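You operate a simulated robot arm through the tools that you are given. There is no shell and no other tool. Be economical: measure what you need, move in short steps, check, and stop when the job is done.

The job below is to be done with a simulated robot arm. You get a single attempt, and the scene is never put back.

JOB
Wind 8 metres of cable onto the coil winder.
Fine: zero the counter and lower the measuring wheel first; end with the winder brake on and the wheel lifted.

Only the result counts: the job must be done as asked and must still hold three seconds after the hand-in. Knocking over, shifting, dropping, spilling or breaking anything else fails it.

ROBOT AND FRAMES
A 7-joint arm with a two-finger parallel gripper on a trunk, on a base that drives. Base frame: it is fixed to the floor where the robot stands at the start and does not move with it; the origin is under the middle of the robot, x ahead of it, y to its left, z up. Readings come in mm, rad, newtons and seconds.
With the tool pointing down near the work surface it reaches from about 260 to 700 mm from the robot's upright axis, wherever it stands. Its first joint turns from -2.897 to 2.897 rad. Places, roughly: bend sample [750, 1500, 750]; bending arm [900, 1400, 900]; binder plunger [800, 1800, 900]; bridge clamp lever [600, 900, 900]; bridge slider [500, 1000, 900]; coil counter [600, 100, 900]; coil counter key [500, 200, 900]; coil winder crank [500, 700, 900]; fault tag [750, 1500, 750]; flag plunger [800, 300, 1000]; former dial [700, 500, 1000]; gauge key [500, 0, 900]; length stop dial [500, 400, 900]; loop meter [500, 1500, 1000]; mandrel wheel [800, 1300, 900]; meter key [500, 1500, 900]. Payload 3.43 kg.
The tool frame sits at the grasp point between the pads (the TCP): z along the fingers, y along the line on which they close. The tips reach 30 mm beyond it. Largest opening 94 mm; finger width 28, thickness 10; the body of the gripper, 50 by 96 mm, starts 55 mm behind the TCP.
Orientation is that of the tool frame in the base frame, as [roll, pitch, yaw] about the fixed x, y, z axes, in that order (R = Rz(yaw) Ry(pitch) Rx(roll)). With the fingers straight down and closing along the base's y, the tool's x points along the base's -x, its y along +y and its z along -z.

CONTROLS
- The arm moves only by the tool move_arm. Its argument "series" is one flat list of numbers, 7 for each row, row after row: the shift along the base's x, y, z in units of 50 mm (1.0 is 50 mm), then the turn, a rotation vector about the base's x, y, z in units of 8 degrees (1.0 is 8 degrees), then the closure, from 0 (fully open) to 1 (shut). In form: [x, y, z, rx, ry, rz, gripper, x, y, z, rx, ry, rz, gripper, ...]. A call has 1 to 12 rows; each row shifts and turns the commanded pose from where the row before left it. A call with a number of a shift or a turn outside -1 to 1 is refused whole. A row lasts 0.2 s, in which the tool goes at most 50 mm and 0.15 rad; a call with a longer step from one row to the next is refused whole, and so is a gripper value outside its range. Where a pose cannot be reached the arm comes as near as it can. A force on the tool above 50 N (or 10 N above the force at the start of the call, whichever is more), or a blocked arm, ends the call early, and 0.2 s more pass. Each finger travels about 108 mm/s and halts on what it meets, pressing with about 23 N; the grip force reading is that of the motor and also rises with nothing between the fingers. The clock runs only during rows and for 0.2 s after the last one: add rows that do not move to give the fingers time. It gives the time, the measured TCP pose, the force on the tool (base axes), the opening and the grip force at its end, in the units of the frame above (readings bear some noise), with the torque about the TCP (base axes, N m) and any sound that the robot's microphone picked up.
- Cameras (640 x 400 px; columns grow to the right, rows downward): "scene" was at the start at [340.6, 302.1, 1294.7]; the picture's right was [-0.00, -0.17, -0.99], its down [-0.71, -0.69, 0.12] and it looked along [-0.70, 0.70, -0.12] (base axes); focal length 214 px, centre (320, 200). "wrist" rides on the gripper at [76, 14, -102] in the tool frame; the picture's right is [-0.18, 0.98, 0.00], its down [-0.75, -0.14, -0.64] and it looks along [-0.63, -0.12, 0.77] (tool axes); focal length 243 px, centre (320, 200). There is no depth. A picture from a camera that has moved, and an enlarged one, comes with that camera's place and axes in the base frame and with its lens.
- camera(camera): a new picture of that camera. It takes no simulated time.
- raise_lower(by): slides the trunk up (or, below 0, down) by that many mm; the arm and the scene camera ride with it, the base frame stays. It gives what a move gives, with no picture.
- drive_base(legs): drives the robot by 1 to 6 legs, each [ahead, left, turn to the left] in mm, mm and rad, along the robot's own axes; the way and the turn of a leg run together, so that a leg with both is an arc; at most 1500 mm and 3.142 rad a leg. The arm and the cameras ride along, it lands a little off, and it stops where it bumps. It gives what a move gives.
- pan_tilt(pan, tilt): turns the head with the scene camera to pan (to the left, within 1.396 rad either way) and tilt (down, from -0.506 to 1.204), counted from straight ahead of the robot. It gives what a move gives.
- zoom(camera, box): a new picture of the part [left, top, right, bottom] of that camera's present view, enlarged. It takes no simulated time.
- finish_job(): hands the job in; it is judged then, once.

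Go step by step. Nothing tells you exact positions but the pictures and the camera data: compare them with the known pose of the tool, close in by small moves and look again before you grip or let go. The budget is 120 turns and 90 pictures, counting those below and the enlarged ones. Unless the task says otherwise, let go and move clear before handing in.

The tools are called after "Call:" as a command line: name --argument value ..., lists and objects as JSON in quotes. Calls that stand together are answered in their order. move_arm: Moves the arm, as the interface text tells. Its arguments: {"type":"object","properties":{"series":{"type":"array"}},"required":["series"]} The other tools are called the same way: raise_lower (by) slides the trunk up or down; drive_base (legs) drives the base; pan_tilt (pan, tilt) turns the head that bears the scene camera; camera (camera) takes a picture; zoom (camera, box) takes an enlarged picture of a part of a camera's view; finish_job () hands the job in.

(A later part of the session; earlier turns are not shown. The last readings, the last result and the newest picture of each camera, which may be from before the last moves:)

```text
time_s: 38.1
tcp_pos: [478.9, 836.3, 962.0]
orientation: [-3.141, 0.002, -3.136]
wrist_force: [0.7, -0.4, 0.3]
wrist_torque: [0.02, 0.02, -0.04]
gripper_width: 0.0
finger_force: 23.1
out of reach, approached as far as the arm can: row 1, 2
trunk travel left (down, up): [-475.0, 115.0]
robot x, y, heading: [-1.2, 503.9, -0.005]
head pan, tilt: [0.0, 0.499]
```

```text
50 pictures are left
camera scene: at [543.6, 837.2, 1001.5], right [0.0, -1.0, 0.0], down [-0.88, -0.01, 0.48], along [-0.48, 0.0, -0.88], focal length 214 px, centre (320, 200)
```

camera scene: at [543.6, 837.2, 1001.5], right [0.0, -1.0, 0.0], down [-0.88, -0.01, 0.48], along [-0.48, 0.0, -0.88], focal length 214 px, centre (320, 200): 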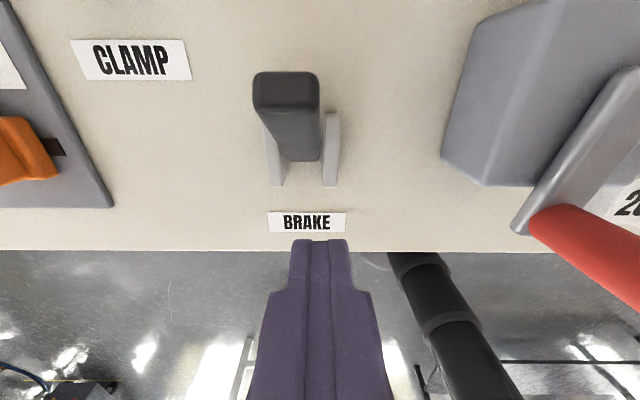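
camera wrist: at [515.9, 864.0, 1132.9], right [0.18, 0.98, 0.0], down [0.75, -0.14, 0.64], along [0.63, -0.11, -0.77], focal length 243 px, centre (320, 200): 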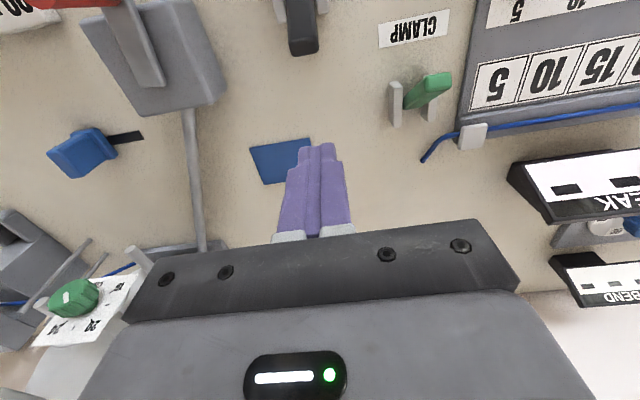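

That was out of reach and passed above the lever harmlessly. I'll lift and drive left 200 mm so crank and brake are both in comfortable reach.

Call:
move_arm --series '[-0.3, 0, 0.9, 0, 0, 0, 1, -0.3, 0, 0.9, 0, 0, 0, 1]'

Call:
drive_base --legs '[[30, 220, 0]]'

```text
time_s: 38.8
tcp_pos: [446.3, 834.4, 1050.4]
orientation: [3.139, 0.0, -3.137]
wrist_force: [-0.1, -1.1, 0.2]
wrist_torque: [0.01, 0.01, 0.0]
gripper_width: 0.0
finger_force: 23.2
trunk travel left (down, up): [-475.0, 115.0]
robot x, y, heading: [-0.2, 502.8, -0.002]
head pan, tilt: [0.0, 0.499]
```

```text
time_s: 40.5
tcp_pos: [478.8, 1058.6, 1050.0]
orientation: [3.14, 0.001, -3.132]
wrist_force: [-0.5, 1.0, -0.1]
wrist_torque: [-0.01, -0.02, 0.02]
gripper_width: 0.0
finger_force: 23.2
trunk travel left (down, up): [-475.0, 115.0]
robot x, y, heading: [28.6, 725.6, -0.005]
head pan, tilt: [0.0, 0.499]
```

Now move over and behind the lever.

Call:
move_arm --series '[0.44, -0.84, 0, 0, 0, 0, 1, 0.44, -0.84, 0, 0, 0, 0, 1, 0.44, -0.84, 0, 0, 0, 0, 1, 0.44, -0.84, 0, 0, 0, 0, 1, 0.44, -0.84, 0, 0, 0, 0, 1, 0, 0, -0.8, 0, 0, 0, 1, 0, 0, -0.8, 0, 0, 0, 1, 0, 0, -0.7, 0, 0, 0, 1, 0, 0, 0, 0, 0, 0, 1]'

Call:
camera --camera "scene"

```text
time_s: 42.5
tcp_pos: [587.4, 847.0, 937.4]
orientation: [3.14, 0.0, -3.133]
wrist_force: [-0.4, -0.7, -0.1]
wrist_torque: [0.0, 0.0, 0.01]
gripper_width: 0.0
finger_force: 23.4
trunk travel left (down, up): [-475.0, 115.0]
robot x, y, heading: [28.4, 730.2, -0.003]
head pan, tilt: [0.0, 0.499]
```

```text
49 pictures are left
camera scene: at [651.1, 848.2, 976.6], right [0.01, -1.0, 0.0], down [-0.88, -0.01, 0.48], along [-0.48, 0.0, -0.88], focal length 214 px, centre (320, 200)
```

scene: 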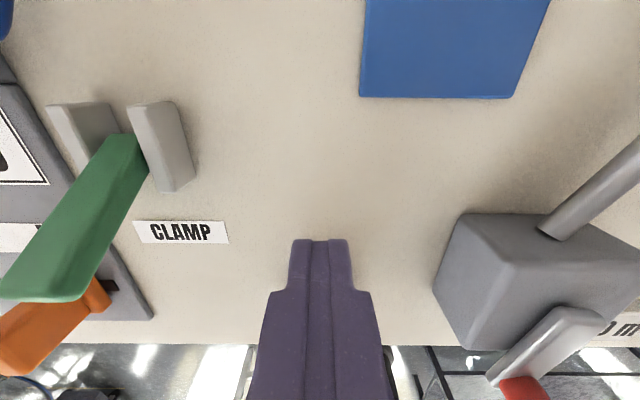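

Behind the lever now; pull toward the robot.

Call:
move_arm --series '[-0.4, 0, 0, 0, 0, 0, 1, -0.4, 0, 0, 0, 0, 0, 1, -0.4, 0, 0, 0, 0, 0, 1, -0.3, 0, 0, 0, 0, 0, 1, -0.2, 0, 0, 0, 0, 0, 1]'

Call:
camera --camera "wrist"

```text
time_s: 43.6
tcp_pos: [501.8, 847.0, 934.5]
orientation: [3.14, 0.001, -3.133]
wrist_force: [-0.7, 0.0, 0.2]
wrist_torque: [-0.03, -0.01, -0.02]
gripper_width: 0.0
finger_force: 23.0
trunk travel left (down, up): [-475.0, 115.0]
robot x, y, heading: [28.2, 722.8, -0.002]
head pan, tilt: [0.0, 0.499]
```

```text
48 pictures are left
camera wrist: at [426.9, 860.1, 1037.2], right [0.18, 0.98, 0.0], down [0.76, -0.14, 0.64], along [0.63, -0.11, -0.77], focal length 243 px, centre (320, 200)
```

wrist: 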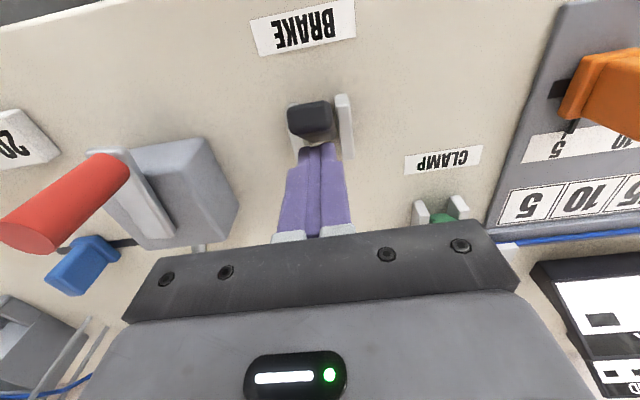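

The brake lever has flipped toward the robot. Return to the crank handle, hovering open.

Call:
move_arm --series '[0.2, 0, 0.3, 0, 0, 0, 1, 0, 0, 0.9, 0, 0, 0, 1, 0, 0, 0.9, 0, 0, 0, 0.5, -0.2, -0.9, 0, 0, 0, 0, 0, -0.2, -0.9, 0, 0, 0, 0, 0, -0.15, -0.86, 0, 0, 0, 0, 0, 0, 0, 0, 0, 0, 0, 0]'

Call:
camera --camera "wrist"

```text
time_s: 45.2
tcp_pos: [486.2, 715.2, 1041.2]
orientation: [3.141, 0.001, -3.133]
wrist_force: [0.5, 0.4, 0.0]
wrist_torque: [-0.01, -0.04, 0.0]
gripper_width: 94.0
finger_force: 0.1
trunk travel left (down, up): [-475.0, 115.0]
robot x, y, heading: [25.8, 725.4, -0.0]
head pan, tilt: [0.0, 0.499]
```

```text
47 pictures are left
camera wrist: at [410.6, 728.2, 1143.1], right [0.17, 0.98, 0.0], down [0.75, -0.13, 0.64], along [0.63, -0.11, -0.77], focal length 243 px, centre (320, 200)
```

wrist: 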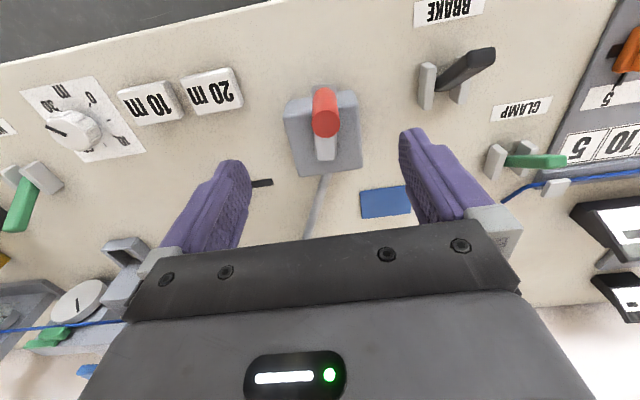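

Brake lever is flipped. Handle top appears at about (482, 719); descend and grip.

Call:
move_arm --series '[-0.06, 0.06, -0.9, 0, 0, 0, 0, 0, 0, -0.9, 0, 0, 0, 0, 0, 0, -0.12, 0, 0, 0, 0.5, 0, 0, 0, 0, 0, 0, 1, 0, 0, 0, 0, 0, 0, 1, 0, 0, 0, 0, 0, 0, 1]'

Call:
move_arm --series '[0.036, 0.274, 0, 0, 0, 0, 1, 0.106, 0.256, 0, 0, 0, 0, 1, 0, 0, 0, 0, 0, 0, 1]'

Call:
camera --camera "wrist"

```text
time_s: 46.6
tcp_pos: [481.7, 717.7, 944.1]
orientation: [3.14, 0.001, -3.134]
wrist_force: [-2.2, 1.8, -5.2]
wrist_torque: [-0.66, -0.62, 0.09]
gripper_width: 22.1
finger_force: 45.2
trunk travel left (down, up): [-475.0, 115.0]
robot x, y, heading: [29.1, 724.5, 0.005]
head pan, tilt: [0.0, 0.499]
```

```text
time_s: 47.5
tcp_pos: [489.7, 744.1, 944.7]
orientation: [3.138, 0.001, -3.133]
wrist_force: [-1.8, -7.3, -0.3]
wrist_torque: [-0.76, 0.51, -0.42]
gripper_width: 21.6
finger_force: 45.0
trunk travel left (down, up): [-475.0, 115.0]
robot x, y, heading: [30.6, 723.1, -0.001]
head pan, tilt: [0.0, 0.499]
```

```text
46 pictures are left
camera wrist: at [414.6, 756.6, 1046.7], right [0.18, 0.98, 0.0], down [0.75, -0.14, 0.64], along [0.63, -0.11, -0.77], focal length 243 px, centre (320, 200)
```

wrist: 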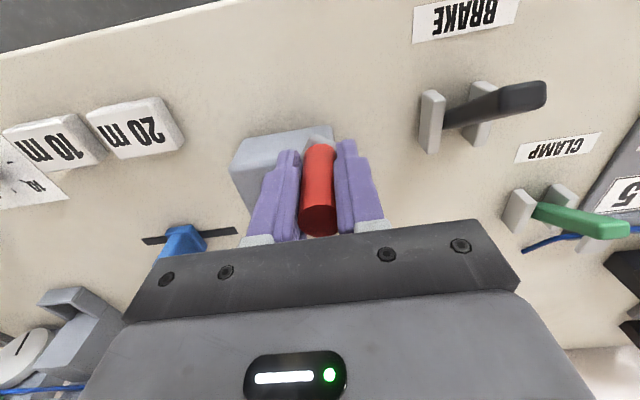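

Crank turns clockwise freely with the brake off. Continue 90° and check the reading.

Call:
move_arm --series '[0.18, 0.216, 0, 0, 0, 0, 1, 0.23, 0.162, 0, 0, 0, 0, 1, 0.264, 0.098, 0, 0, 0, 0, 1, 0.282, 0.026, 0, 0, 0, 0, 1, 0.278, -0.048, 0, 0, 0, 0, 1, 0.256, -0.12, 0, 0, 0, 0, 1, 0, 0, 0, 0, 0, 0, 1]'

Call:
pan_tilt --pan -0.9 --tilt 0.0

Call:
camera --camera "scene"

```text
time_s: 49.0
tcp_pos: [561.1, 758.4, 945.4]
orientation: [3.138, -0.002, -3.132]
wrist_force: [-20.0, -20.6, -6.1]
wrist_torque: [-1.0, 0.9, -0.28]
gripper_width: 21.5
finger_force: 44.9
trunk travel left (down, up): [-475.0, 115.0]
robot x, y, heading: [27.3, 726.9, -0.0]
head pan, tilt: [0.0, 0.499]
```

```text
time_s: 50.2
tcp_pos: [561.7, 757.7, 944.5]
orientation: [3.138, 0.001, -3.133]
wrist_force: [-20.9, -23.2, -13.4]
wrist_torque: [-0.96, 0.36, -0.33]
gripper_width: 21.6
finger_force: 44.6
trunk travel left (down, up): [-475.0, 115.0]
robot x, y, heading: [29.3, 723.2, -0.001]
head pan, tilt: [-0.901, 0.0]
```

```text
45 pictures are left
camera scene: at [672.3, 688.9, 1019.2], right [0.0, -0.62, 0.78], down [-1.0, -0.01, 0.0], along [0.01, -0.78, -0.62], focal length 214 px, centre (320, 200)
```

scene: 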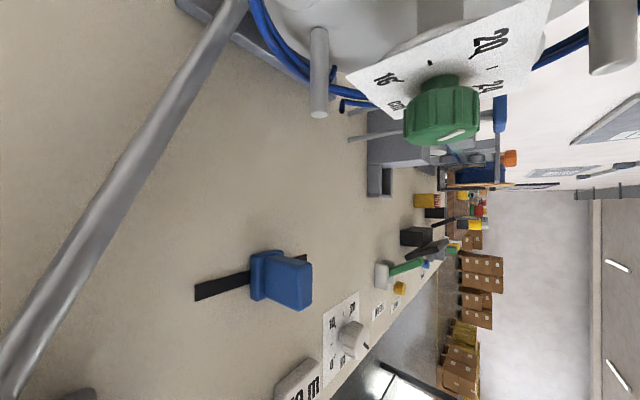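

Cable is winding onto the former. Fitting the measured points gives a circle centred about (532, 716.5), R≈50; I'll correct for that and go another half turn.

Call:
move_arm --series '[0.28, -0.466, 0, 0, 0, 0, 1, 0.09, -0.51, 0, 0, 0, 0, 1, -0.176, -0.486, 0, 0, 0, 0, 1, -0.398, -0.332, 0, 0, 0, 0, 1, -0.51, -0.09, 0, 0, 0, 0, 1, -0.486, 0.176, 0, 0, 0, 0, 1, -0.332, 0.398, 0, 0, 0, 0, 1, 0, 0, 0, 0, 0, 0, 1]'

Call:
pan_tilt --pan -0.9 --tilt 0.6

Call:
camera --camera "scene"

Call:
camera --camera "wrist"

```text
time_s: 52.0
tcp_pos: [482.6, 694.6, 944.4]
orientation: [3.136, -0.004, -3.132]
wrist_force: [-12.2, -7.5, -13.5]
wrist_torque: [-0.75, 0.84, -0.15]
gripper_width: 22.0
finger_force: 45.0
trunk travel left (down, up): [-475.0, 115.0]
robot x, y, heading: [30.9, 726.3, 0.005]
head pan, tilt: [-0.901, 0.0]
```

```text
time_s: 53.0
tcp_pos: [484.9, 692.5, 944.4]
orientation: [3.138, -0.001, -3.134]
wrist_force: [-25.6, -7.4, -32.7]
wrist_torque: [-0.7, 0.01, 0.05]
gripper_width: 21.7
finger_force: 44.9
trunk travel left (down, up): [-475.0, 115.0]
robot x, y, heading: [31.1, 723.6, -0.002]
head pan, tilt: [-0.901, 0.6]
```

```text
44 pictures are left
camera scene: at [540.7, 624.3, 1019.6], right [0.01, -0.62, 0.78], down [-0.83, 0.43, 0.35], along [-0.56, -0.65, -0.51], focal length 214 px, centre (320, 200)
```

scene: 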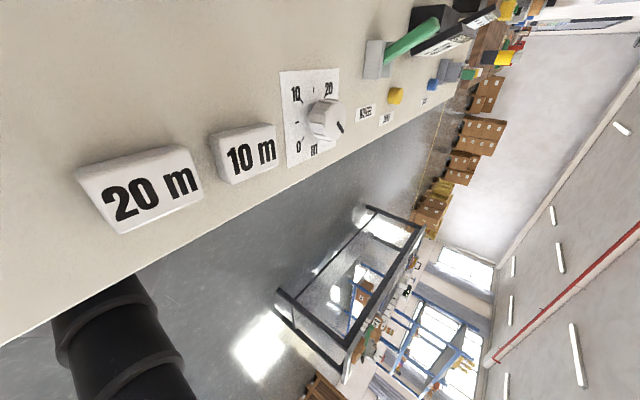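

```text
43 pictures are left
camera wrist: at [409.6, 706.1, 1046.5], right [0.18, 0.98, 0.0], down [0.76, -0.14, 0.64], along [0.63, -0.11, -0.77], focal length 243 px, centre (320, 200)
```

wrist: 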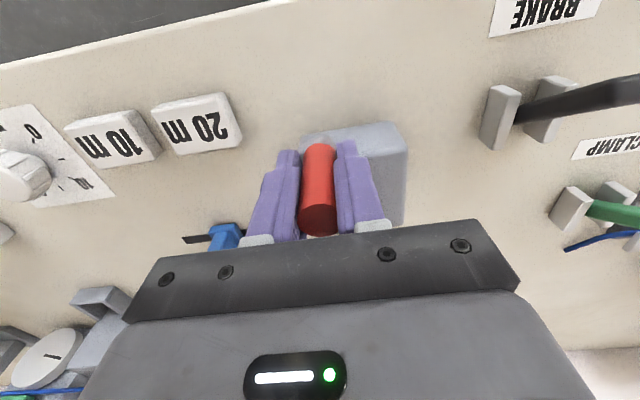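

Display is visible from here; zoom in.

Call:
zoom --camera "scene" --box '[350, 0, 510, 100]'

```text
4.00 times, centred on (430, 50) of scene
camera zoom: at [540.7, 624.3, 1019.6], right [0.01, -0.62, 0.78], down [-0.83, 0.43, 0.35], along [-0.56, -0.65, -0.51], focal length 858 px, centre (-120, 800)
```

zoom: 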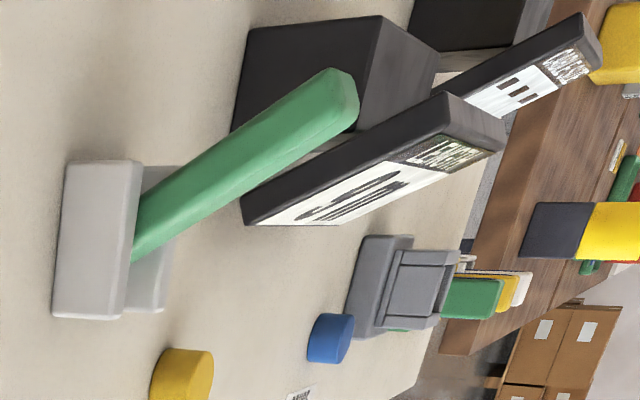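

Unreadable from this angle, so I'll read it later from a better spot. Continue with a refined circle centre (533.5, 713.5), R=52.

Call:
move_arm --series '[-0.094, 0.506, 0, 0, 0, 0, 1, 0.21, 0.496, 0, 0, 0, 0, 1, 0.43, 0.324, 0, 0, 0, 0, 1, 0.534, 0.066, 0, 0, 0, 0, 1, 0.496, -0.21, 0, 0, 0, 0, 1, 0.324, -0.43, 0, 0, 0, 0, 1, 0, 0, 0, 0, 0, 0, 1]'

Call:
move_arm --series '[0.066, -0.534, 0, 0, 0, 0, 1, -0.21, -0.496, 0, 0, 0, 0, 1, -0.43, -0.324, 0, 0, 0, 0, 1, 0, 0, 0, 0, 0, 0, 1]'

Call:
move_arm --series '[-0.534, -0.066, 0, 0, 0, 0, 1, -0.496, 0.21, 0, 0, 0, 0, 1, -0.324, 0.43, 0, 0, 0, 0, 1, 0, 0, 0, 0, 0, 0, 1]'

Call:
camera --camera "wrist"

```text
time_s: 54.6
tcp_pos: [584.8, 735.5, 945.5]
orientation: [3.139, 0.005, -3.131]
wrist_force: [15.5, 15.9, 6.7]
wrist_torque: [-0.77, 0.16, -0.42]
gripper_width: 21.8
finger_force: 45.4
trunk travel left (down, up): [-475.0, 115.0]
robot x, y, heading: [29.0, 724.5, 0.002]
head pan, tilt: [-0.901, 0.6]
```

```text
time_s: 55.6
tcp_pos: [552.4, 665.8, 944.2]
orientation: [3.141, -0.004, -3.132]
wrist_force: [-1.4, 7.0, -12.7]
wrist_torque: [-0.6, -0.21, -0.07]
gripper_width: 21.8
finger_force: 45.0
trunk travel left (down, up): [-475.0, 115.0]
robot x, y, heading: [31.1, 727.0, 0.002]
head pan, tilt: [-0.901, 0.6]
```

```text
time_s: 56.6
tcp_pos: [484.7, 690.0, 943.9]
orientation: [3.138, -0.001, -3.133]
wrist_force: [-4.8, -11.0, 15.3]
wrist_torque: [-0.57, 0.84, -0.38]
gripper_width: 21.9
finger_force: 45.0
trunk travel left (down, up): [-475.0, 115.0]
robot x, y, heading: [28.2, 726.1, 0.001]
head pan, tilt: [-0.901, 0.6]
```

```text
41 pictures are left
camera wrist: at [409.2, 703.5, 1046.8], right [0.18, 0.98, 0.0], down [0.76, -0.14, 0.64], along [0.63, -0.11, -0.77], focal length 243 px, centre (320, 200)
```

wrist: 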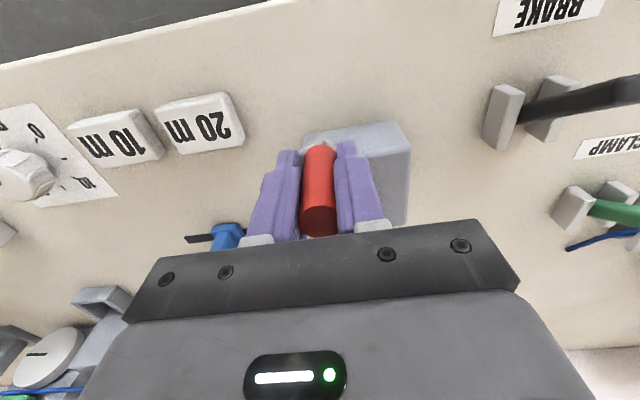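

Grip and circle hold well: about 1.93 turns done. Now one full turn per call.

Call:
move_arm --series '[-0.088, 0.568, 0, 0, 0, 0, 1, 0.214, 0.504, 0, 0, 0, 0, 1, 0.438, 0.33, 0, 0, 0, 0, 1, 0.546, 0.068, 0, 0, 0, 0, 1, 0.504, -0.214, 0, 0, 0, 0, 1, 0.33, -0.438, 0, 0, 0, 0, 1, 0.068, -0.546, 0, 0, 0, 0, 1, -0.214, -0.504, 0, 0, 0, 0, 1, -0.438, -0.33, 0, 0, 0, 0, 1, -0.546, -0.068, 0, 0, 0, 0, 1, -0.504, 0.214, 0, 0, 0, 0, 1, -0.33, 0.438, 0, 0, 0, 0, 1]'

```text
time_s: 59.2
tcp_pos: [481.9, 693.1, 944.6]
orientation: [3.14, -0.002, -3.134]
wrist_force: [2.0, -7.9, -1.2]
wrist_torque: [-1.17, 0.43, -0.39]
gripper_width: 21.6
finger_force: 44.8
trunk travel left (down, up): [-475.0, 115.0]
robot x, y, heading: [25.2, 726.2, -0.002]
head pan, tilt: [-0.901, 0.6]
```

Clean turn (2.93 total). Two more.

Call:
move_arm --series '[-0.068, 0.546, 0, 0, 0, 0, 1, 0.214, 0.504, 0, 0, 0, 0, 1, 0.438, 0.33, 0, 0, 0, 0, 1, 0.546, 0.068, 0, 0, 0, 0, 1, 0.504, -0.214, 0, 0, 0, 0, 1, 0.33, -0.438, 0, 0, 0, 0, 1, 0.068, -0.546, 0, 0, 0, 0, 1, -0.214, -0.504, 0, 0, 0, 0, 1, -0.438, -0.33, 0, 0, 0, 0, 1, -0.546, -0.068, 0, 0, 0, 0, 1, -0.504, 0.214, 0, 0, 0, 0, 1, -0.33, 0.438, 0, 0, 0, 0, 1]'

Call:
move_arm --series '[-0.068, 0.546, 0, 0, 0, 0, 1, 0.214, 0.504, 0, 0, 0, 0, 1, 0.438, 0.33, 0, 0, 0, 0, 1, 0.546, 0.068, 0, 0, 0, 0, 1, 0.504, -0.214, 0, 0, 0, 0, 1, 0.33, -0.438, 0, 0, 0, 0, 1, 0.068, -0.546, 0, 0, 0, 0, 1, -0.214, -0.504, 0, 0, 0, 0, 1, -0.438, -0.33, 0, 0, 0, 0, 1, -0.546, -0.068, 0, 0, 0, 0, 1, -0.504, 0.214, 0, 0, 0, 0, 1, -0.33, 0.438, 0, 0, 0, 0, 1]'

Call:
camera --camera "wrist"

Call:
zoom --camera "scene" --box '[350, 0, 510, 100]'

```text
time_s: 59.7
tcp_pos: [480.3, 712.5, 945.0]
orientation: [-3.131, -0.007, 3.138]
wrist_force: [-4.8, -12.4, 9.1]
wrist_torque: [1.94, -0.26, -0.12]
gripper_width: 22.1
finger_force: 45.3
trunk travel left (down, up): [-475.0, 115.0]
robot x, y, heading: [28.3, 726.4, -0.005]
head pan, tilt: [-0.901, 0.6]
stopped in row 2: the force on the tool passed its limit at 66 N (the readings are from after the stop); the commanded pose is now the measured one
```

```text
time_s: 60.1
tcp_pos: [480.1, 713.8, 943.9]
orientation: [-3.115, -0.004, 3.126]
wrist_force: [1.0, -22.6, -0.8]
wrist_torque: [1.92, 0.62, 0.06]
gripper_width: 22.7
finger_force: 44.6
trunk travel left (down, up): [-475.0, 115.0]
robot x, y, heading: [31.6, 726.3, -0.005]
head pan, tilt: [-0.901, 0.6]
stopped in row 1: the force on the tool passed its limit at 62 N (the readings are from after the stop); the commanded pose is now the measured one
```

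```text
40 pictures are left
camera wrist: at [405.1, 731.0, 1046.4], right [0.2, 0.98, -0.03], down [0.75, -0.14, 0.64], along [0.63, -0.15, -0.77], focal length 243 px, centre (320, 200)
```

wrist: 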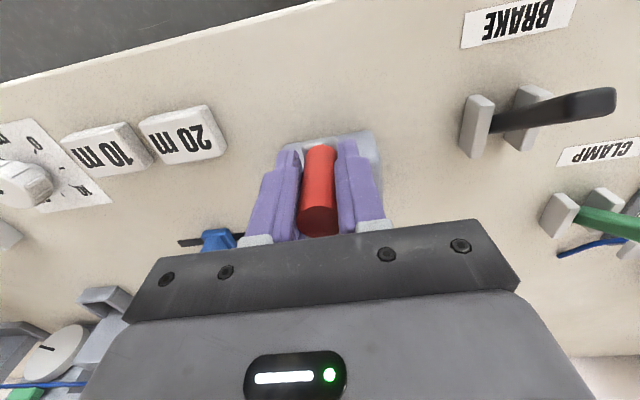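

```text
4.00 times, centred on (430, 50) of scene
camera zoom: at [534.2, 645.6, 1021.4], right [0.0, -0.6, 0.8], down [-0.82, 0.46, 0.34], along [-0.58, -0.65, -0.49], focal length 858 px, centre (-120, 800)
```

zoom: 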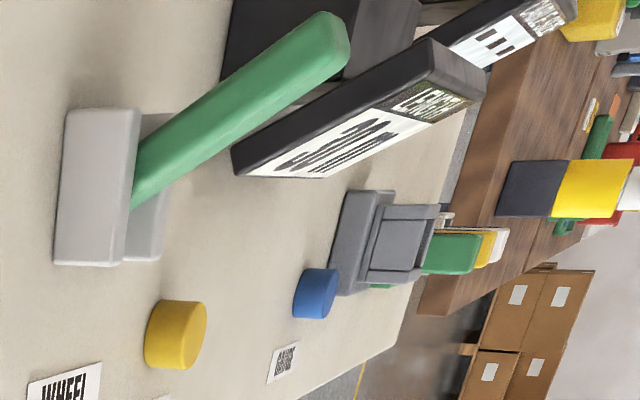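

The crank stopped hard at almost exactly three turns, and the display looks like "30 m" — the stop dial was at 30. I must read the counter properly: release and lift.

Call:
move_arm --series '[0, -0.03, 0, 0.15, -0.03, 0.15, 0, 0, 0, 0, 0, 0, 0, 0, 0, 0, 0.9, 0, 0, 0, 0, 0, 0, 0.9, 0, 0, 0, 0, 0, -0.3, 0.9, 0, 0, 0, 0, 0, -0.3, 0.9, 0, 0, 0, 0, 0, -0.8, 0.3, 0, 0, 0, 0, 0, 0, 0, 0, 0, 0, 0]'

Call:
camera --camera "wrist"

Call:
zoom --camera "wrist" --box '[0, 100, 200, 225]'

```text
time_s: 61.9
tcp_pos: [479.0, 648.7, 1141.1]
orientation: [3.141, 0.0, -3.131]
wrist_force: [-0.3, 0.4, 0.0]
wrist_torque: [-0.03, 0.04, 0.0]
gripper_width: 93.9
finger_force: 0.1
trunk travel left (down, up): [-475.0, 115.0]
robot x, y, heading: [26.8, 726.7, -0.007]
head pan, tilt: [-0.901, 0.6]
```

```text
38 pictures are left
camera wrist: at [404.1, 661.0, 1243.5], right [0.17, 0.98, 0.0], down [0.76, -0.13, 0.64], along [0.63, -0.11, -0.77], focal length 243 px, centre (320, 200)
```

wrist: 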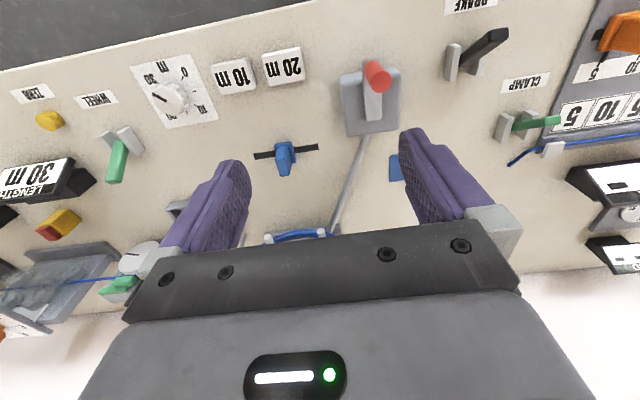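

```text
3.20 times, centred on (100, 162) of wrist
camera zoom: at [404.1, 661.0, 1243.5], right [0.17, 0.98, 0.0], down [0.76, -0.13, 0.64], along [0.63, -0.11, -0.77], focal length 776 px, centre (1024, 320)
```

zoom: 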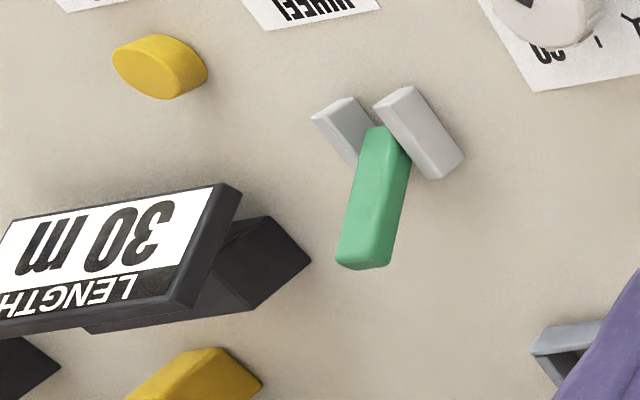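

Counter reads 30 m: the crank gives 10 m per turn and the stop caught it at 30, so I've overshot. The zero point was with the handle at 180°, so 8 m is 0.8 turn; I'll regrip and wind back, first checking that the counter goes down.

Call:
move_arm --series '[0.03, 0.65, -0.6, 0, 0, 0, 0, 0.03, 0.65, -0.6, 0, 0, 0, 0, 0, 0, -0.9, 0, 0, 0, 0, 0, 0, -0.9, 0, 0, 0, 0, 0, 0, -0.92, 0, 0, 0, 0, 0, 0, 0, 0, 0, 0, 0.5, 0, 0, 0, 0, 0, 0, 1, 0, 0, 0, 0, 0, 0, 1, 0, 0, 0, 0, 0, 0, 1]'

Call:
camera --camera "wrist"

```text
time_s: 63.9
tcp_pos: [482.9, 712.4, 943.9]
orientation: [-3.142, -0.003, -3.131]
wrist_force: [-3.5, 0.6, -6.8]
wrist_torque: [-0.21, -1.0, 0.06]
gripper_width: 22.2
finger_force: 44.3
trunk travel left (down, up): [-475.0, 115.0]
robot x, y, heading: [27.0, 724.7, -0.006]
head pan, tilt: [-0.901, 0.6]
```

```text
36 pictures are left
camera wrist: at [407.2, 724.5, 1046.4], right [0.17, 0.98, 0.0], down [0.76, -0.13, 0.64], along [0.63, -0.11, -0.77], focal length 243 px, centre (320, 200)
```

wrist: 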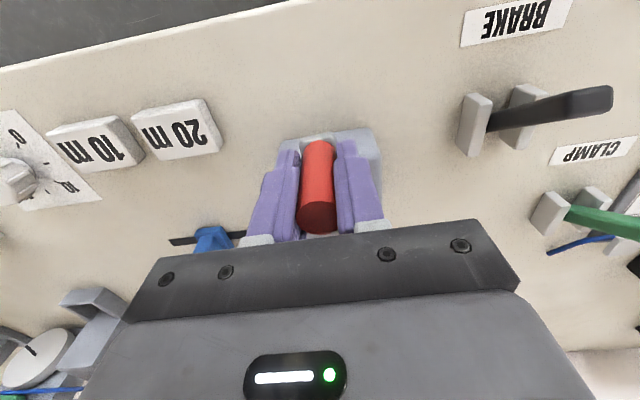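

Wind back one turn counter-clockwise.

Call:
move_arm --series '[0.142, -0.53, 0, 0, 0, 0, 1, 0.388, -0.388, 0, 0, 0, 0, 1, 0.53, -0.142, 0, 0, 0, 0, 1, 0.53, 0.142, 0, 0, 0, 0, 1, 0.388, 0.388, 0, 0, 0, 0, 1, 0.142, 0.53, 0, 0, 0, 0, 1, -0.142, 0.53, 0, 0, 0, 0, 1, -0.388, 0.388, 0, 0, 0, 0, 1, -0.53, 0.142, 0, 0, 0, 0, 1, -0.53, -0.142, 0, 0, 0, 0, 1, -0.388, -0.388, 0, 0, 0, 0, 1, -0.142, -0.53, 0, 0, 0, 0, 1]'

Call:
camera --camera "scene"

Call:
zoom --camera "scene" --box '[390, 0, 490, 62]'

```text
time_s: 66.5
tcp_pos: [480.7, 713.3, 942.9]
orientation: [3.14, -0.004, -3.13]
wrist_force: [-0.4, 5.1, -6.0]
wrist_torque: [0.54, -0.18, 0.31]
gripper_width: 21.4
finger_force: 45.2
trunk travel left (down, up): [-475.0, 115.0]
robot x, y, heading: [28.2, 728.3, -0.008]
head pan, tilt: [-0.901, 0.6]
```

```text
35 pictures are left
camera scene: at [535.5, 644.2, 1018.5], right [0.01, -0.62, 0.78], down [-0.83, 0.43, 0.35], along [-0.56, -0.65, -0.51], focal length 214 px, centre (320, 200)
```

scene: 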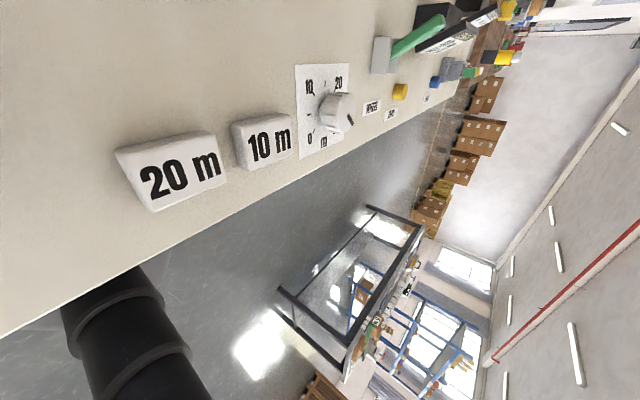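

```text
6.40 times, centred on (440, 31) of scene
camera zoom: at [535.5, 644.2, 1018.5], right [0.01, -0.62, 0.78], down [-0.83, 0.43, 0.35], along [-0.56, -0.65, -0.51], focal length 1373 px, centre (-448, 1282)
```

zoom: 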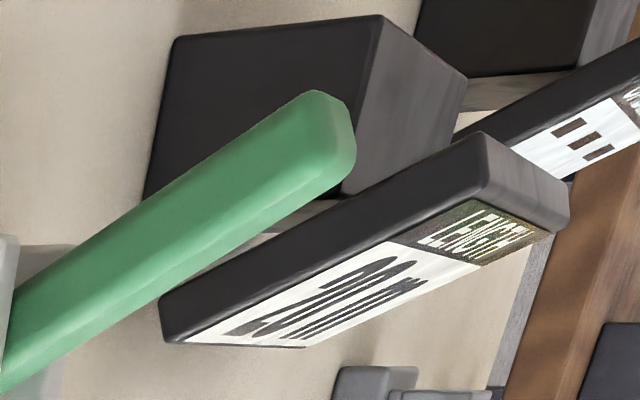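

The counter shows 20 m, so winding back works. Another turn back to 10 m, then 72° more to 8 m.

Call:
move_arm --series '[0.142, -0.53, 0, 0, 0, 0, 1, 0.388, -0.388, 0, 0, 0, 0, 1, 0.53, -0.142, 0, 0, 0, 0, 1, 0.53, 0.142, 0, 0, 0, 0, 1, 0.388, 0.388, 0, 0, 0, 0, 1, 0.142, 0.53, 0, 0, 0, 0, 1, -0.142, 0.53, 0, 0, 0, 0, 1, -0.388, 0.388, 0, 0, 0, 0, 1, -0.53, 0.142, 0, 0, 0, 0, 1, -0.53, -0.142, 0, 0, 0, 0, 1, -0.388, -0.388, 0, 0, 0, 0, 1, -0.142, -0.53, 0, 0, 0, 0, 1]'

Call:
zoom --camera "scene" --box '[390, 0, 490, 62]'

Call:
move_arm --series '[0.092, -0.432, 0, 0, 0, 0, 1, 0.258, -0.356, 0, 0, 0, 0, 1, 0.382, -0.22, 0, 0, 0, 0, 1, 0, 0, 0, 0, 0, 0, 1]'

Call:
zoom --camera "scene" --box '[370, 0, 470, 62]'

```text
time_s: 69.1
tcp_pos: [480.0, 712.4, 943.0]
orientation: [-3.141, -0.003, -3.13]
wrist_force: [-5.7, 5.3, -10.4]
wrist_torque: [0.63, 0.19, 0.3]
gripper_width: 21.4
finger_force: 45.2
trunk travel left (down, up): [-475.0, 115.0]
robot x, y, heading: [25.9, 725.6, -0.006]
head pan, tilt: [-0.901, 0.6]
```

```text
6.40 times, centred on (440, 31) of scene
camera zoom: at [536.6, 642.4, 1018.0], right [0.01, -0.62, 0.78], down [-0.83, 0.43, 0.36], along [-0.56, -0.65, -0.51], focal length 1373 px, centre (-448, 1282)
```

zoom: 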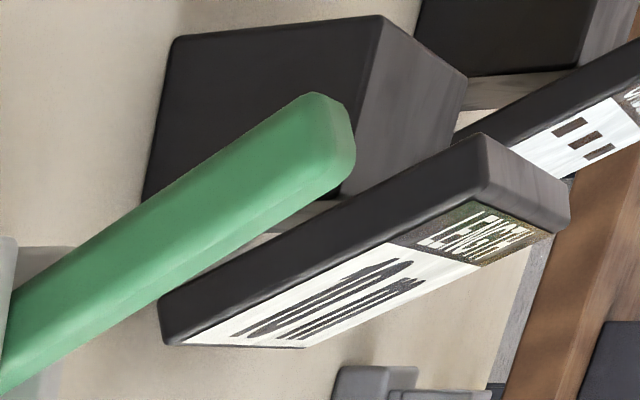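

```text
time_s: 70.1
tcp_pos: [519.3, 662.5, 944.9]
orientation: [3.14, -0.001, -3.131]
wrist_force: [-3.0, 12.4, -1.2]
wrist_torque: [-0.06, -0.39, 0.37]
gripper_width: 21.6
finger_force: 44.9
trunk travel left (down, up): [-475.0, 115.0]
robot x, y, heading: [27.5, 723.1, -0.006]
head pan, tilt: [-0.901, 0.6]
```

```text
6.40 times, centred on (420, 31) of scene
camera zoom: at [574.7, 595.0, 1020.0], right [0.01, -0.62, 0.78], down [-0.83, 0.43, 0.35], along [-0.56, -0.65, -0.51], focal length 1373 px, centre (-320, 1282)
```

zoom: 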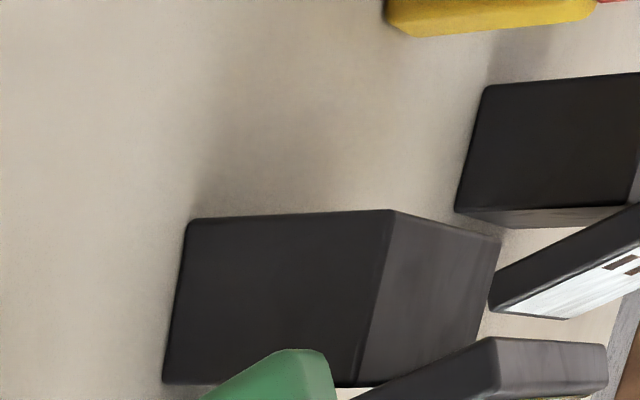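

I should be at about 8 m now. Release, rise and read the counter.

Call:
move_arm --series '[0, 0, 0, 0, 0, 0, 0, 0, 0, 0, 0, 0, 0, 0, 0, 0, 0.9, 0, 0, 0, 0, 0, 0, 0.9, 0, 0, 0, 0, -0.3, 0, 0.9, 0, 0, 0, 0, -0.3, 0, 0.9, 0, 0, 0, 0, -0.4, -0.5, 0.4, 0, 0, 0, 0, 0, 0, 0, 0, 0, 0, 0]'

Call:
camera --camera "wrist"

Call:
zoom --camera "wrist" --box '[0, 80, 200, 205]'

Call:
zoom --camera "wrist" --box '[320, 20, 480, 120]'

```text
time_s: 71.9
tcp_pos: [468.8, 637.9, 1142.0]
orientation: [3.142, -0.003, -3.131]
wrist_force: [0.2, 0.3, 0.8]
wrist_torque: [0.02, 0.04, -0.03]
gripper_width: 94.1
finger_force: 0.0
trunk travel left (down, up): [-475.0, 115.0]
robot x, y, heading: [29.1, 725.6, -0.004]
head pan, tilt: [-0.901, 0.6]
```

```text
31 pictures are left
camera wrist: at [393.4, 650.6, 1244.9], right [0.17, 0.98, 0.0], down [0.76, -0.13, 0.64], along [0.63, -0.11, -0.77], focal length 243 px, centre (320, 200)
```

wrist: 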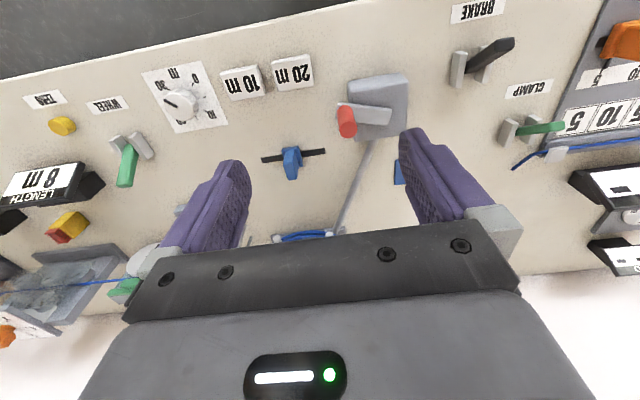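

```text
3.20 times, centred on (100, 142) of wrist
camera zoom: at [393.4, 650.6, 1244.9], right [0.17, 0.98, 0.0], down [0.76, -0.13, 0.64], along [0.63, -0.11, -0.77], focal length 776 px, centre (1024, 384)
```

zoom: 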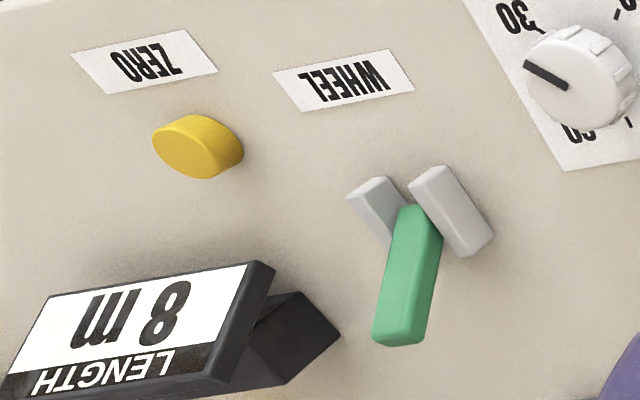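

```text
4.00 times, centred on (400, 70) of wrist
camera zoom: at [393.4, 650.6, 1244.9], right [0.17, 0.98, 0.0], down [0.76, -0.13, 0.64], along [0.63, -0.11, -0.77], focal length 970 px, centre (0, 720)
```

zoom: 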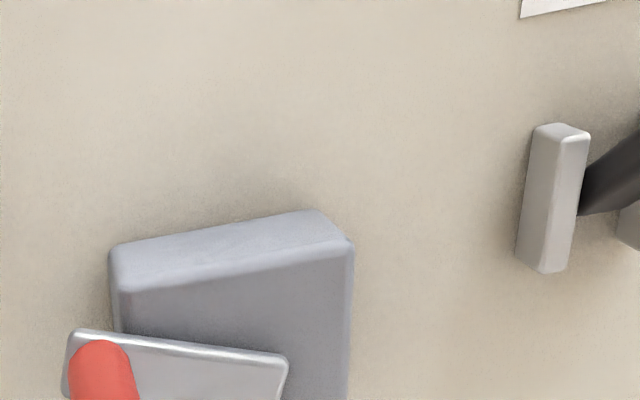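

Counter reads 8 m. Next apply the brake: push its lever (tip about (472, 848, 918)) away from the robot.

Call:
move_arm --series '[-0.16, 0.84, 0, 0, 0, 0, 1, -0.16, 0.84, 0, 0, 0, 0, 1, -0.16, 0.84, 0, 0, 0, 0, 1, -0.16, 0.84, 0, 0, 0, 0, 1, -0.16, 0.84, 0, 0, 0, 0, 1, 0, 0, -0.9, 0, 0, 0, 1, 0, 0, -0.9, 0, 0, 0, 1, 0, 0, -0.9, 0, 0, 0, 1, 0, 0, 0, 0, 0, 0, 1]'

Call:
camera --camera "wrist"

```text
time_s: 73.9
tcp_pos: [427.4, 845.0, 1009.6]
orientation: [-3.141, 0.001, -3.13]
wrist_force: [-1.1, 0.1, -0.3]
wrist_torque: [0.02, -0.04, 0.02]
gripper_width: 0.1
finger_force: 23.1
trunk travel left (down, up): [-475.0, 115.0]
robot x, y, heading: [28.5, 727.3, -0.007]
head pan, tilt: [-0.901, 0.6]
```

```text
28 pictures are left
camera wrist: at [352.3, 858.2, 1112.7], right [0.17, 0.98, 0.0], down [0.76, -0.13, 0.64], along [0.63, -0.11, -0.77], focal length 243 px, centre (320, 200)
```

wrist: 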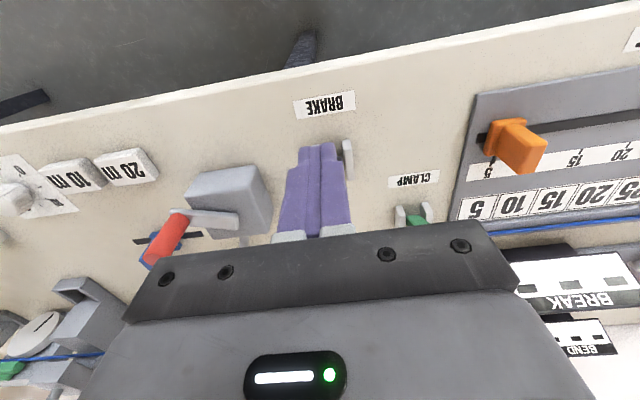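

Descend in front of the lever and push it away.

Call:
move_arm --series '[-0.1, 0.06, -0.9, 0, 0, 0, 1, 0, 0, -0.6, 0, 0, 0, 1, 0.4, 0, 0, 0, 0, 0, 1, 0.4, 0, 0, 0, 0, 0, 1, 0.4, 0, 0, 0, 0, 0, 1, 0.3, 0, 0, 0, 0, 0, 1, 0.2, 0, 0, 0, 0, 0, 1]'

Call:
camera --camera "wrist"

```text
time_s: 75.2
tcp_pos: [484.4, 848.5, 937.4]
orientation: [3.141, -0.005, -3.131]
wrist_force: [-10.4, -3.5, 36.8]
wrist_torque: [-0.55, 0.17, 0.01]
gripper_width: 0.0
finger_force: 22.7
trunk travel left (down, up): [-475.0, 115.0]
robot x, y, heading: [30.4, 726.3, -0.006]
head pan, tilt: [-0.901, 0.6]
stopped in row 6: the force on the tool passed its limit at 58 N (the readings are from after the stop); the commanded pose is now the measured one
```

```text
27 pictures are left
camera wrist: at [409.1, 861.4, 1040.0], right [0.17, 0.98, 0.0], down [0.76, -0.13, 0.64], along [0.63, -0.11, -0.77], focal length 243 px, centre (320, 200)
```

wrist: 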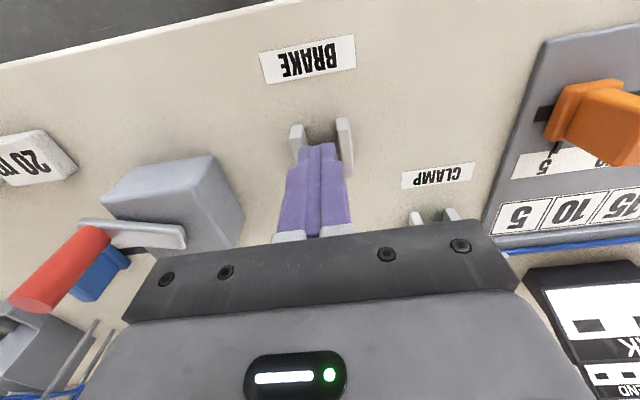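

It stopped; back off upward and check where the lever is.

Call:
move_arm --series '[-0.6, 0, 0, 0, 0, 0, 1, -0.6, 0, 0.7, 0, 0, 0, 1, 0, -0.8, 0.3, 0, 0, 0, 1, 0, -0.8, 0, 0, 0, 0, 1, 0, 0, 0, 0, 0, 0, 1]'

Call:
camera --camera "wrist"

```text
time_s: 76.4
tcp_pos: [426.7, 770.4, 984.0]
orientation: [3.139, -0.004, -3.13]
wrist_force: [-1.0, 0.2, -0.7]
wrist_torque: [0.0, 0.02, 0.05]
gripper_width: 0.2
finger_force: 22.8
trunk travel left (down, up): [-475.0, 115.0]
robot x, y, heading: [30.0, 723.6, -0.002]
head pan, tilt: [-0.901, 0.6]
```

```text
26 pictures are left
camera wrist: at [351.8, 783.1, 1087.0], right [0.17, 0.98, 0.0], down [0.76, -0.13, 0.64], along [0.63, -0.11, -0.77], focal length 243 px, centre (320, 200)
```

wrist: 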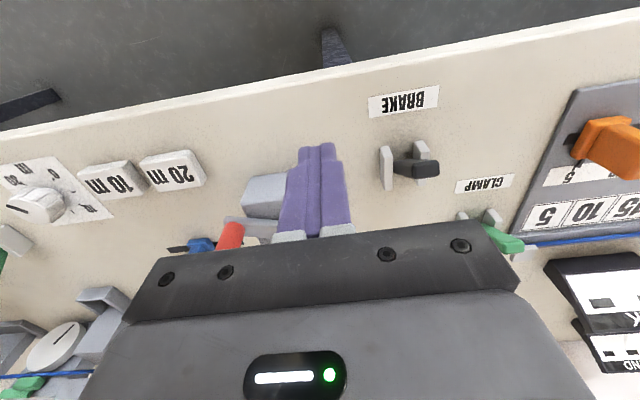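

The lever sprang back toward the robot. I'll push again slightly higher on it and slower, following its arc.

Call:
move_arm --series '[0, 0.78, 0, 0, 0, 0, 1, 0, 0.78, -0.1, 0, 0, 0, 1, 0, 0, -0.75, 0, 0, 0, 1, 0.4, 0, 0, 0, 0, 0, 1, 0.3, 0, 0, 0, 0, 0, 1]'

Call:
pan_tilt --pan -0.9 --tilt 1.0

Call:
camera --camera "wrist"

Call:
camera --camera "scene"

```text
time_s: 77.6
tcp_pos: [461.9, 846.8, 942.5]
orientation: [3.141, -0.004, -3.132]
wrist_force: [-2.2, -0.8, 0.5]
wrist_torque: [-0.01, 0.02, 0.02]
gripper_width: 0.0
finger_force: 23.2
trunk travel left (down, up): [-475.0, 115.0]
robot x, y, heading: [28.9, 728.9, -0.01]
head pan, tilt: [-0.901, 0.6]
```

```text
time_s: 78.5
tcp_pos: [461.5, 848.4, 943.2]
orientation: [3.14, -0.001, -3.131]
wrist_force: [-1.0, -0.2, -1.2]
wrist_torque: [-0.02, -0.02, 0.03]
gripper_width: 0.0
finger_force: 23.0
trunk travel left (down, up): [-475.0, 115.0]
robot x, y, heading: [25.4, 726.3, 0.0]
head pan, tilt: [-0.901, 1.0]
```

```text
25 pictures are left
camera wrist: at [386.5, 860.6, 1045.0], right [0.17, 0.98, 0.0], down [0.76, -0.13, 0.64], along [0.63, -0.11, -0.77], focal length 243 px, centre (320, 200)
```

wrist: 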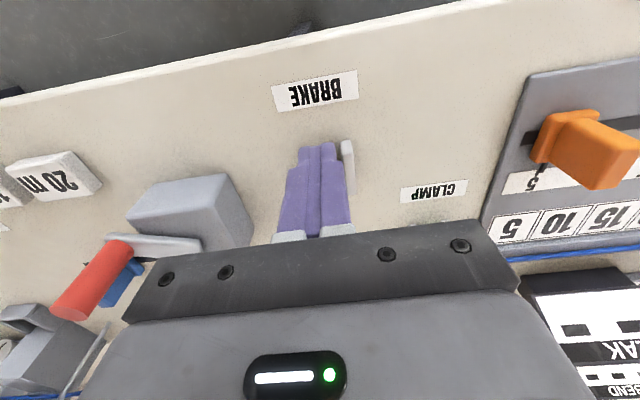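

```text
24 pictures are left
camera scene: at [485.6, 793.6, 1029.7], right [0.01, -0.62, 0.78], down [-0.55, 0.65, 0.53], along [-0.84, -0.43, -0.33], focal length 214 px, centre (320, 200)
```

scene: 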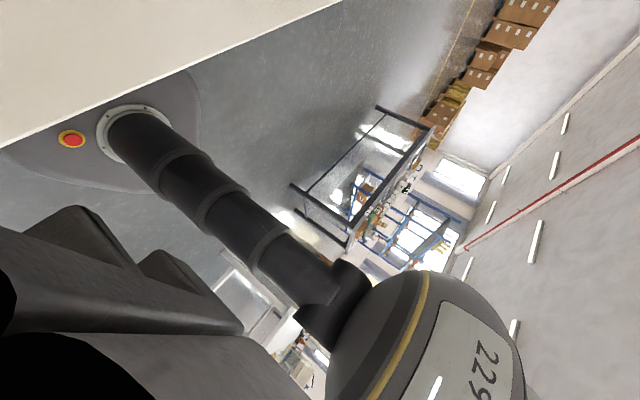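

No contact yet; push slowly.

Call:
move_arm --series '[0.15, 0, 0.02, 0, 0, 0, 1, 0.15, 0, 0.03, 0, 0, 0, 1, 0.15, 0, 0.03, 0, 0, 0, 1, 0.15, 0, 0.03, 0, 0, 0, 1, 0.15, 0, 0, 0, 0, 0, 1, 0.15, 0, 0, 0, 0, 0, 1, 0.15, 0, -0.03, 0, 0, 0, 1]'

Call:
camera --camera "wrist"

```text
time_s: 80.0
tcp_pos: [513.5, 846.1, 946.9]
orientation: [3.139, -0.005, -3.129]
wrist_force: [-3.9, -0.8, 1.6]
wrist_torque: [0.05, 0.08, -0.03]
gripper_width: 0.0
finger_force: 23.5
trunk travel left (down, up): [-475.0, 115.0]
robot x, y, heading: [28.4, 725.2, -0.005]
head pan, tilt: [-0.901, 1.0]
```

```text
23 pictures are left
camera wrist: at [439.2, 859.5, 1048.9], right [0.17, 0.98, 0.0], down [0.76, -0.13, 0.64], along [0.63, -0.11, -0.77], focal length 243 px, centre (320, 200)
```

wrist: 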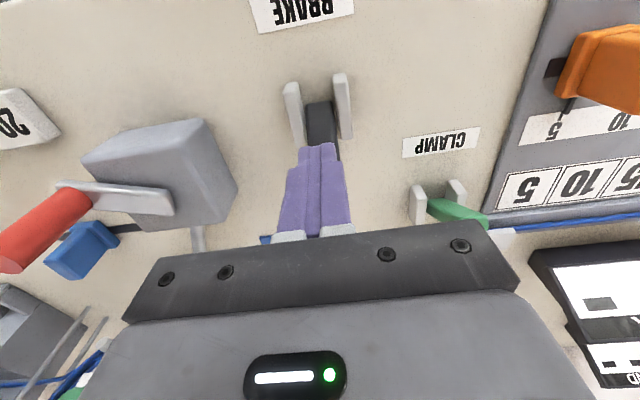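

The lever went over this time. A small extra push to seat it, then back off and verify.

Call:
move_arm --series '[0.1, 0, -0.05, 0, 0, 0, 1, 0.1, 0, 0, 0, 0, 0, 1]'

Call:
move_arm --series '[-0.6, 0, 0.1, 0, 0, 0, 1, -0.6, 0, 0.7, 0, 0, 0, 1, -0.2, -0.8, 0.5, 0, 0, 0, 1, 0, -0.8, 0.5, 0, 0, 0, 1, 0, 0, 0, 0, 0, 0, 1]'

Call:
camera --camera "wrist"

```text
time_s: 80.8
tcp_pos: [514.6, 845.8, 945.2]
orientation: [3.141, -0.017, -3.13]
wrist_force: [-24.1, -1.0, 27.1]
wrist_torque: [-0.34, 0.31, 0.16]
gripper_width: 0.2
finger_force: 23.0
trunk travel left (down, up): [-475.0, 115.0]
robot x, y, heading: [24.4, 724.4, -0.007]
head pan, tilt: [-0.901, 1.0]
stopped in row 2: the force on the tool passed its limit at 51 N (the readings are from after the stop); the commanded pose is now the measured one
```

```text
time_s: 82.0
tcp_pos: [449.5, 764.6, 1034.0]
orientation: [3.141, -0.015, -3.128]
wrist_force: [-0.2, 0.6, 0.2]
wrist_torque: [0.0, 0.05, -0.04]
gripper_width: 0.3
finger_force: 22.6
trunk travel left (down, up): [-475.0, 115.0]
robot x, y, heading: [27.7, 721.7, -0.007]
head pan, tilt: [-0.901, 1.0]
```

```text
22 pictures are left
camera wrist: at [375.6, 778.9, 1137.7], right [0.17, 0.99, 0.0], down [0.76, -0.13, 0.63], along [0.62, -0.11, -0.78], focal length 243 px, centre (320, 200)
```

wrist: 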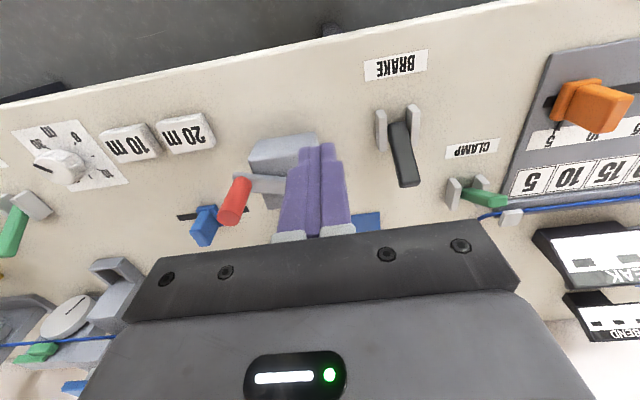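

Brake is on (lever leaning away). Next lift the measuring wheel: raise a bit, drive right and go behind the WHEEL lever.

Call:
move_arm --series '[0, 0, 0.9, 0, -0.1, 0.1, 1, 0, 0, 0.6, 0, 0, 0, 1]'

Call:
drive_base --legs '[[-10, -465, 0]]'

Call:
camera --camera "wrist"

```text
time_s: 82.6
tcp_pos: [448.7, 767.2, 1109.1]
orientation: [-3.14, 0.001, -3.116]
wrist_force: [0.2, -1.0, 0.1]
wrist_torque: [0.01, -0.01, 0.01]
gripper_width: 0.1
finger_force: 22.7
trunk travel left (down, up): [-475.0, 115.0]
robot x, y, heading: [25.3, 725.8, -0.004]
head pan, tilt: [-0.901, 1.0]
```

```text
time_s: 85.5
tcp_pos: [437.0, 297.6, 1108.8]
orientation: [-3.14, -0.002, -3.108]
wrist_force: [-0.7, -0.1, 0.0]
wrist_torque: [0.02, -0.01, -0.01]
gripper_width: 0.0
finger_force: 22.8
trunk travel left (down, up): [-475.0, 115.0]
robot x, y, heading: [15.8, 251.1, 0.001]
head pan, tilt: [-0.901, 1.0]
```

```text
21 pictures are left
camera wrist: at [362.1, 308.8, 1210.3], right [0.15, 0.99, 0.0], down [0.76, -0.12, 0.64], along [0.64, -0.1, -0.77], focal length 243 px, centre (320, 200)
```

wrist: 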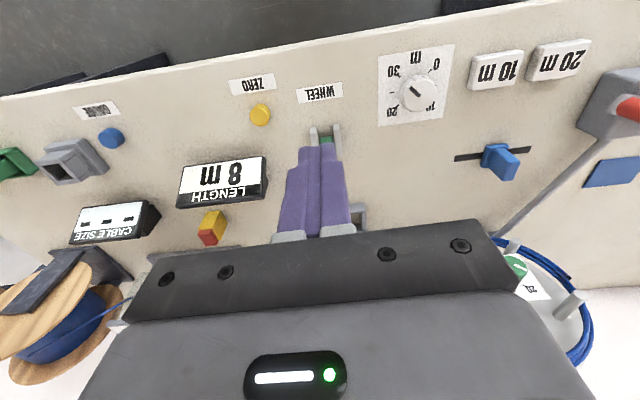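

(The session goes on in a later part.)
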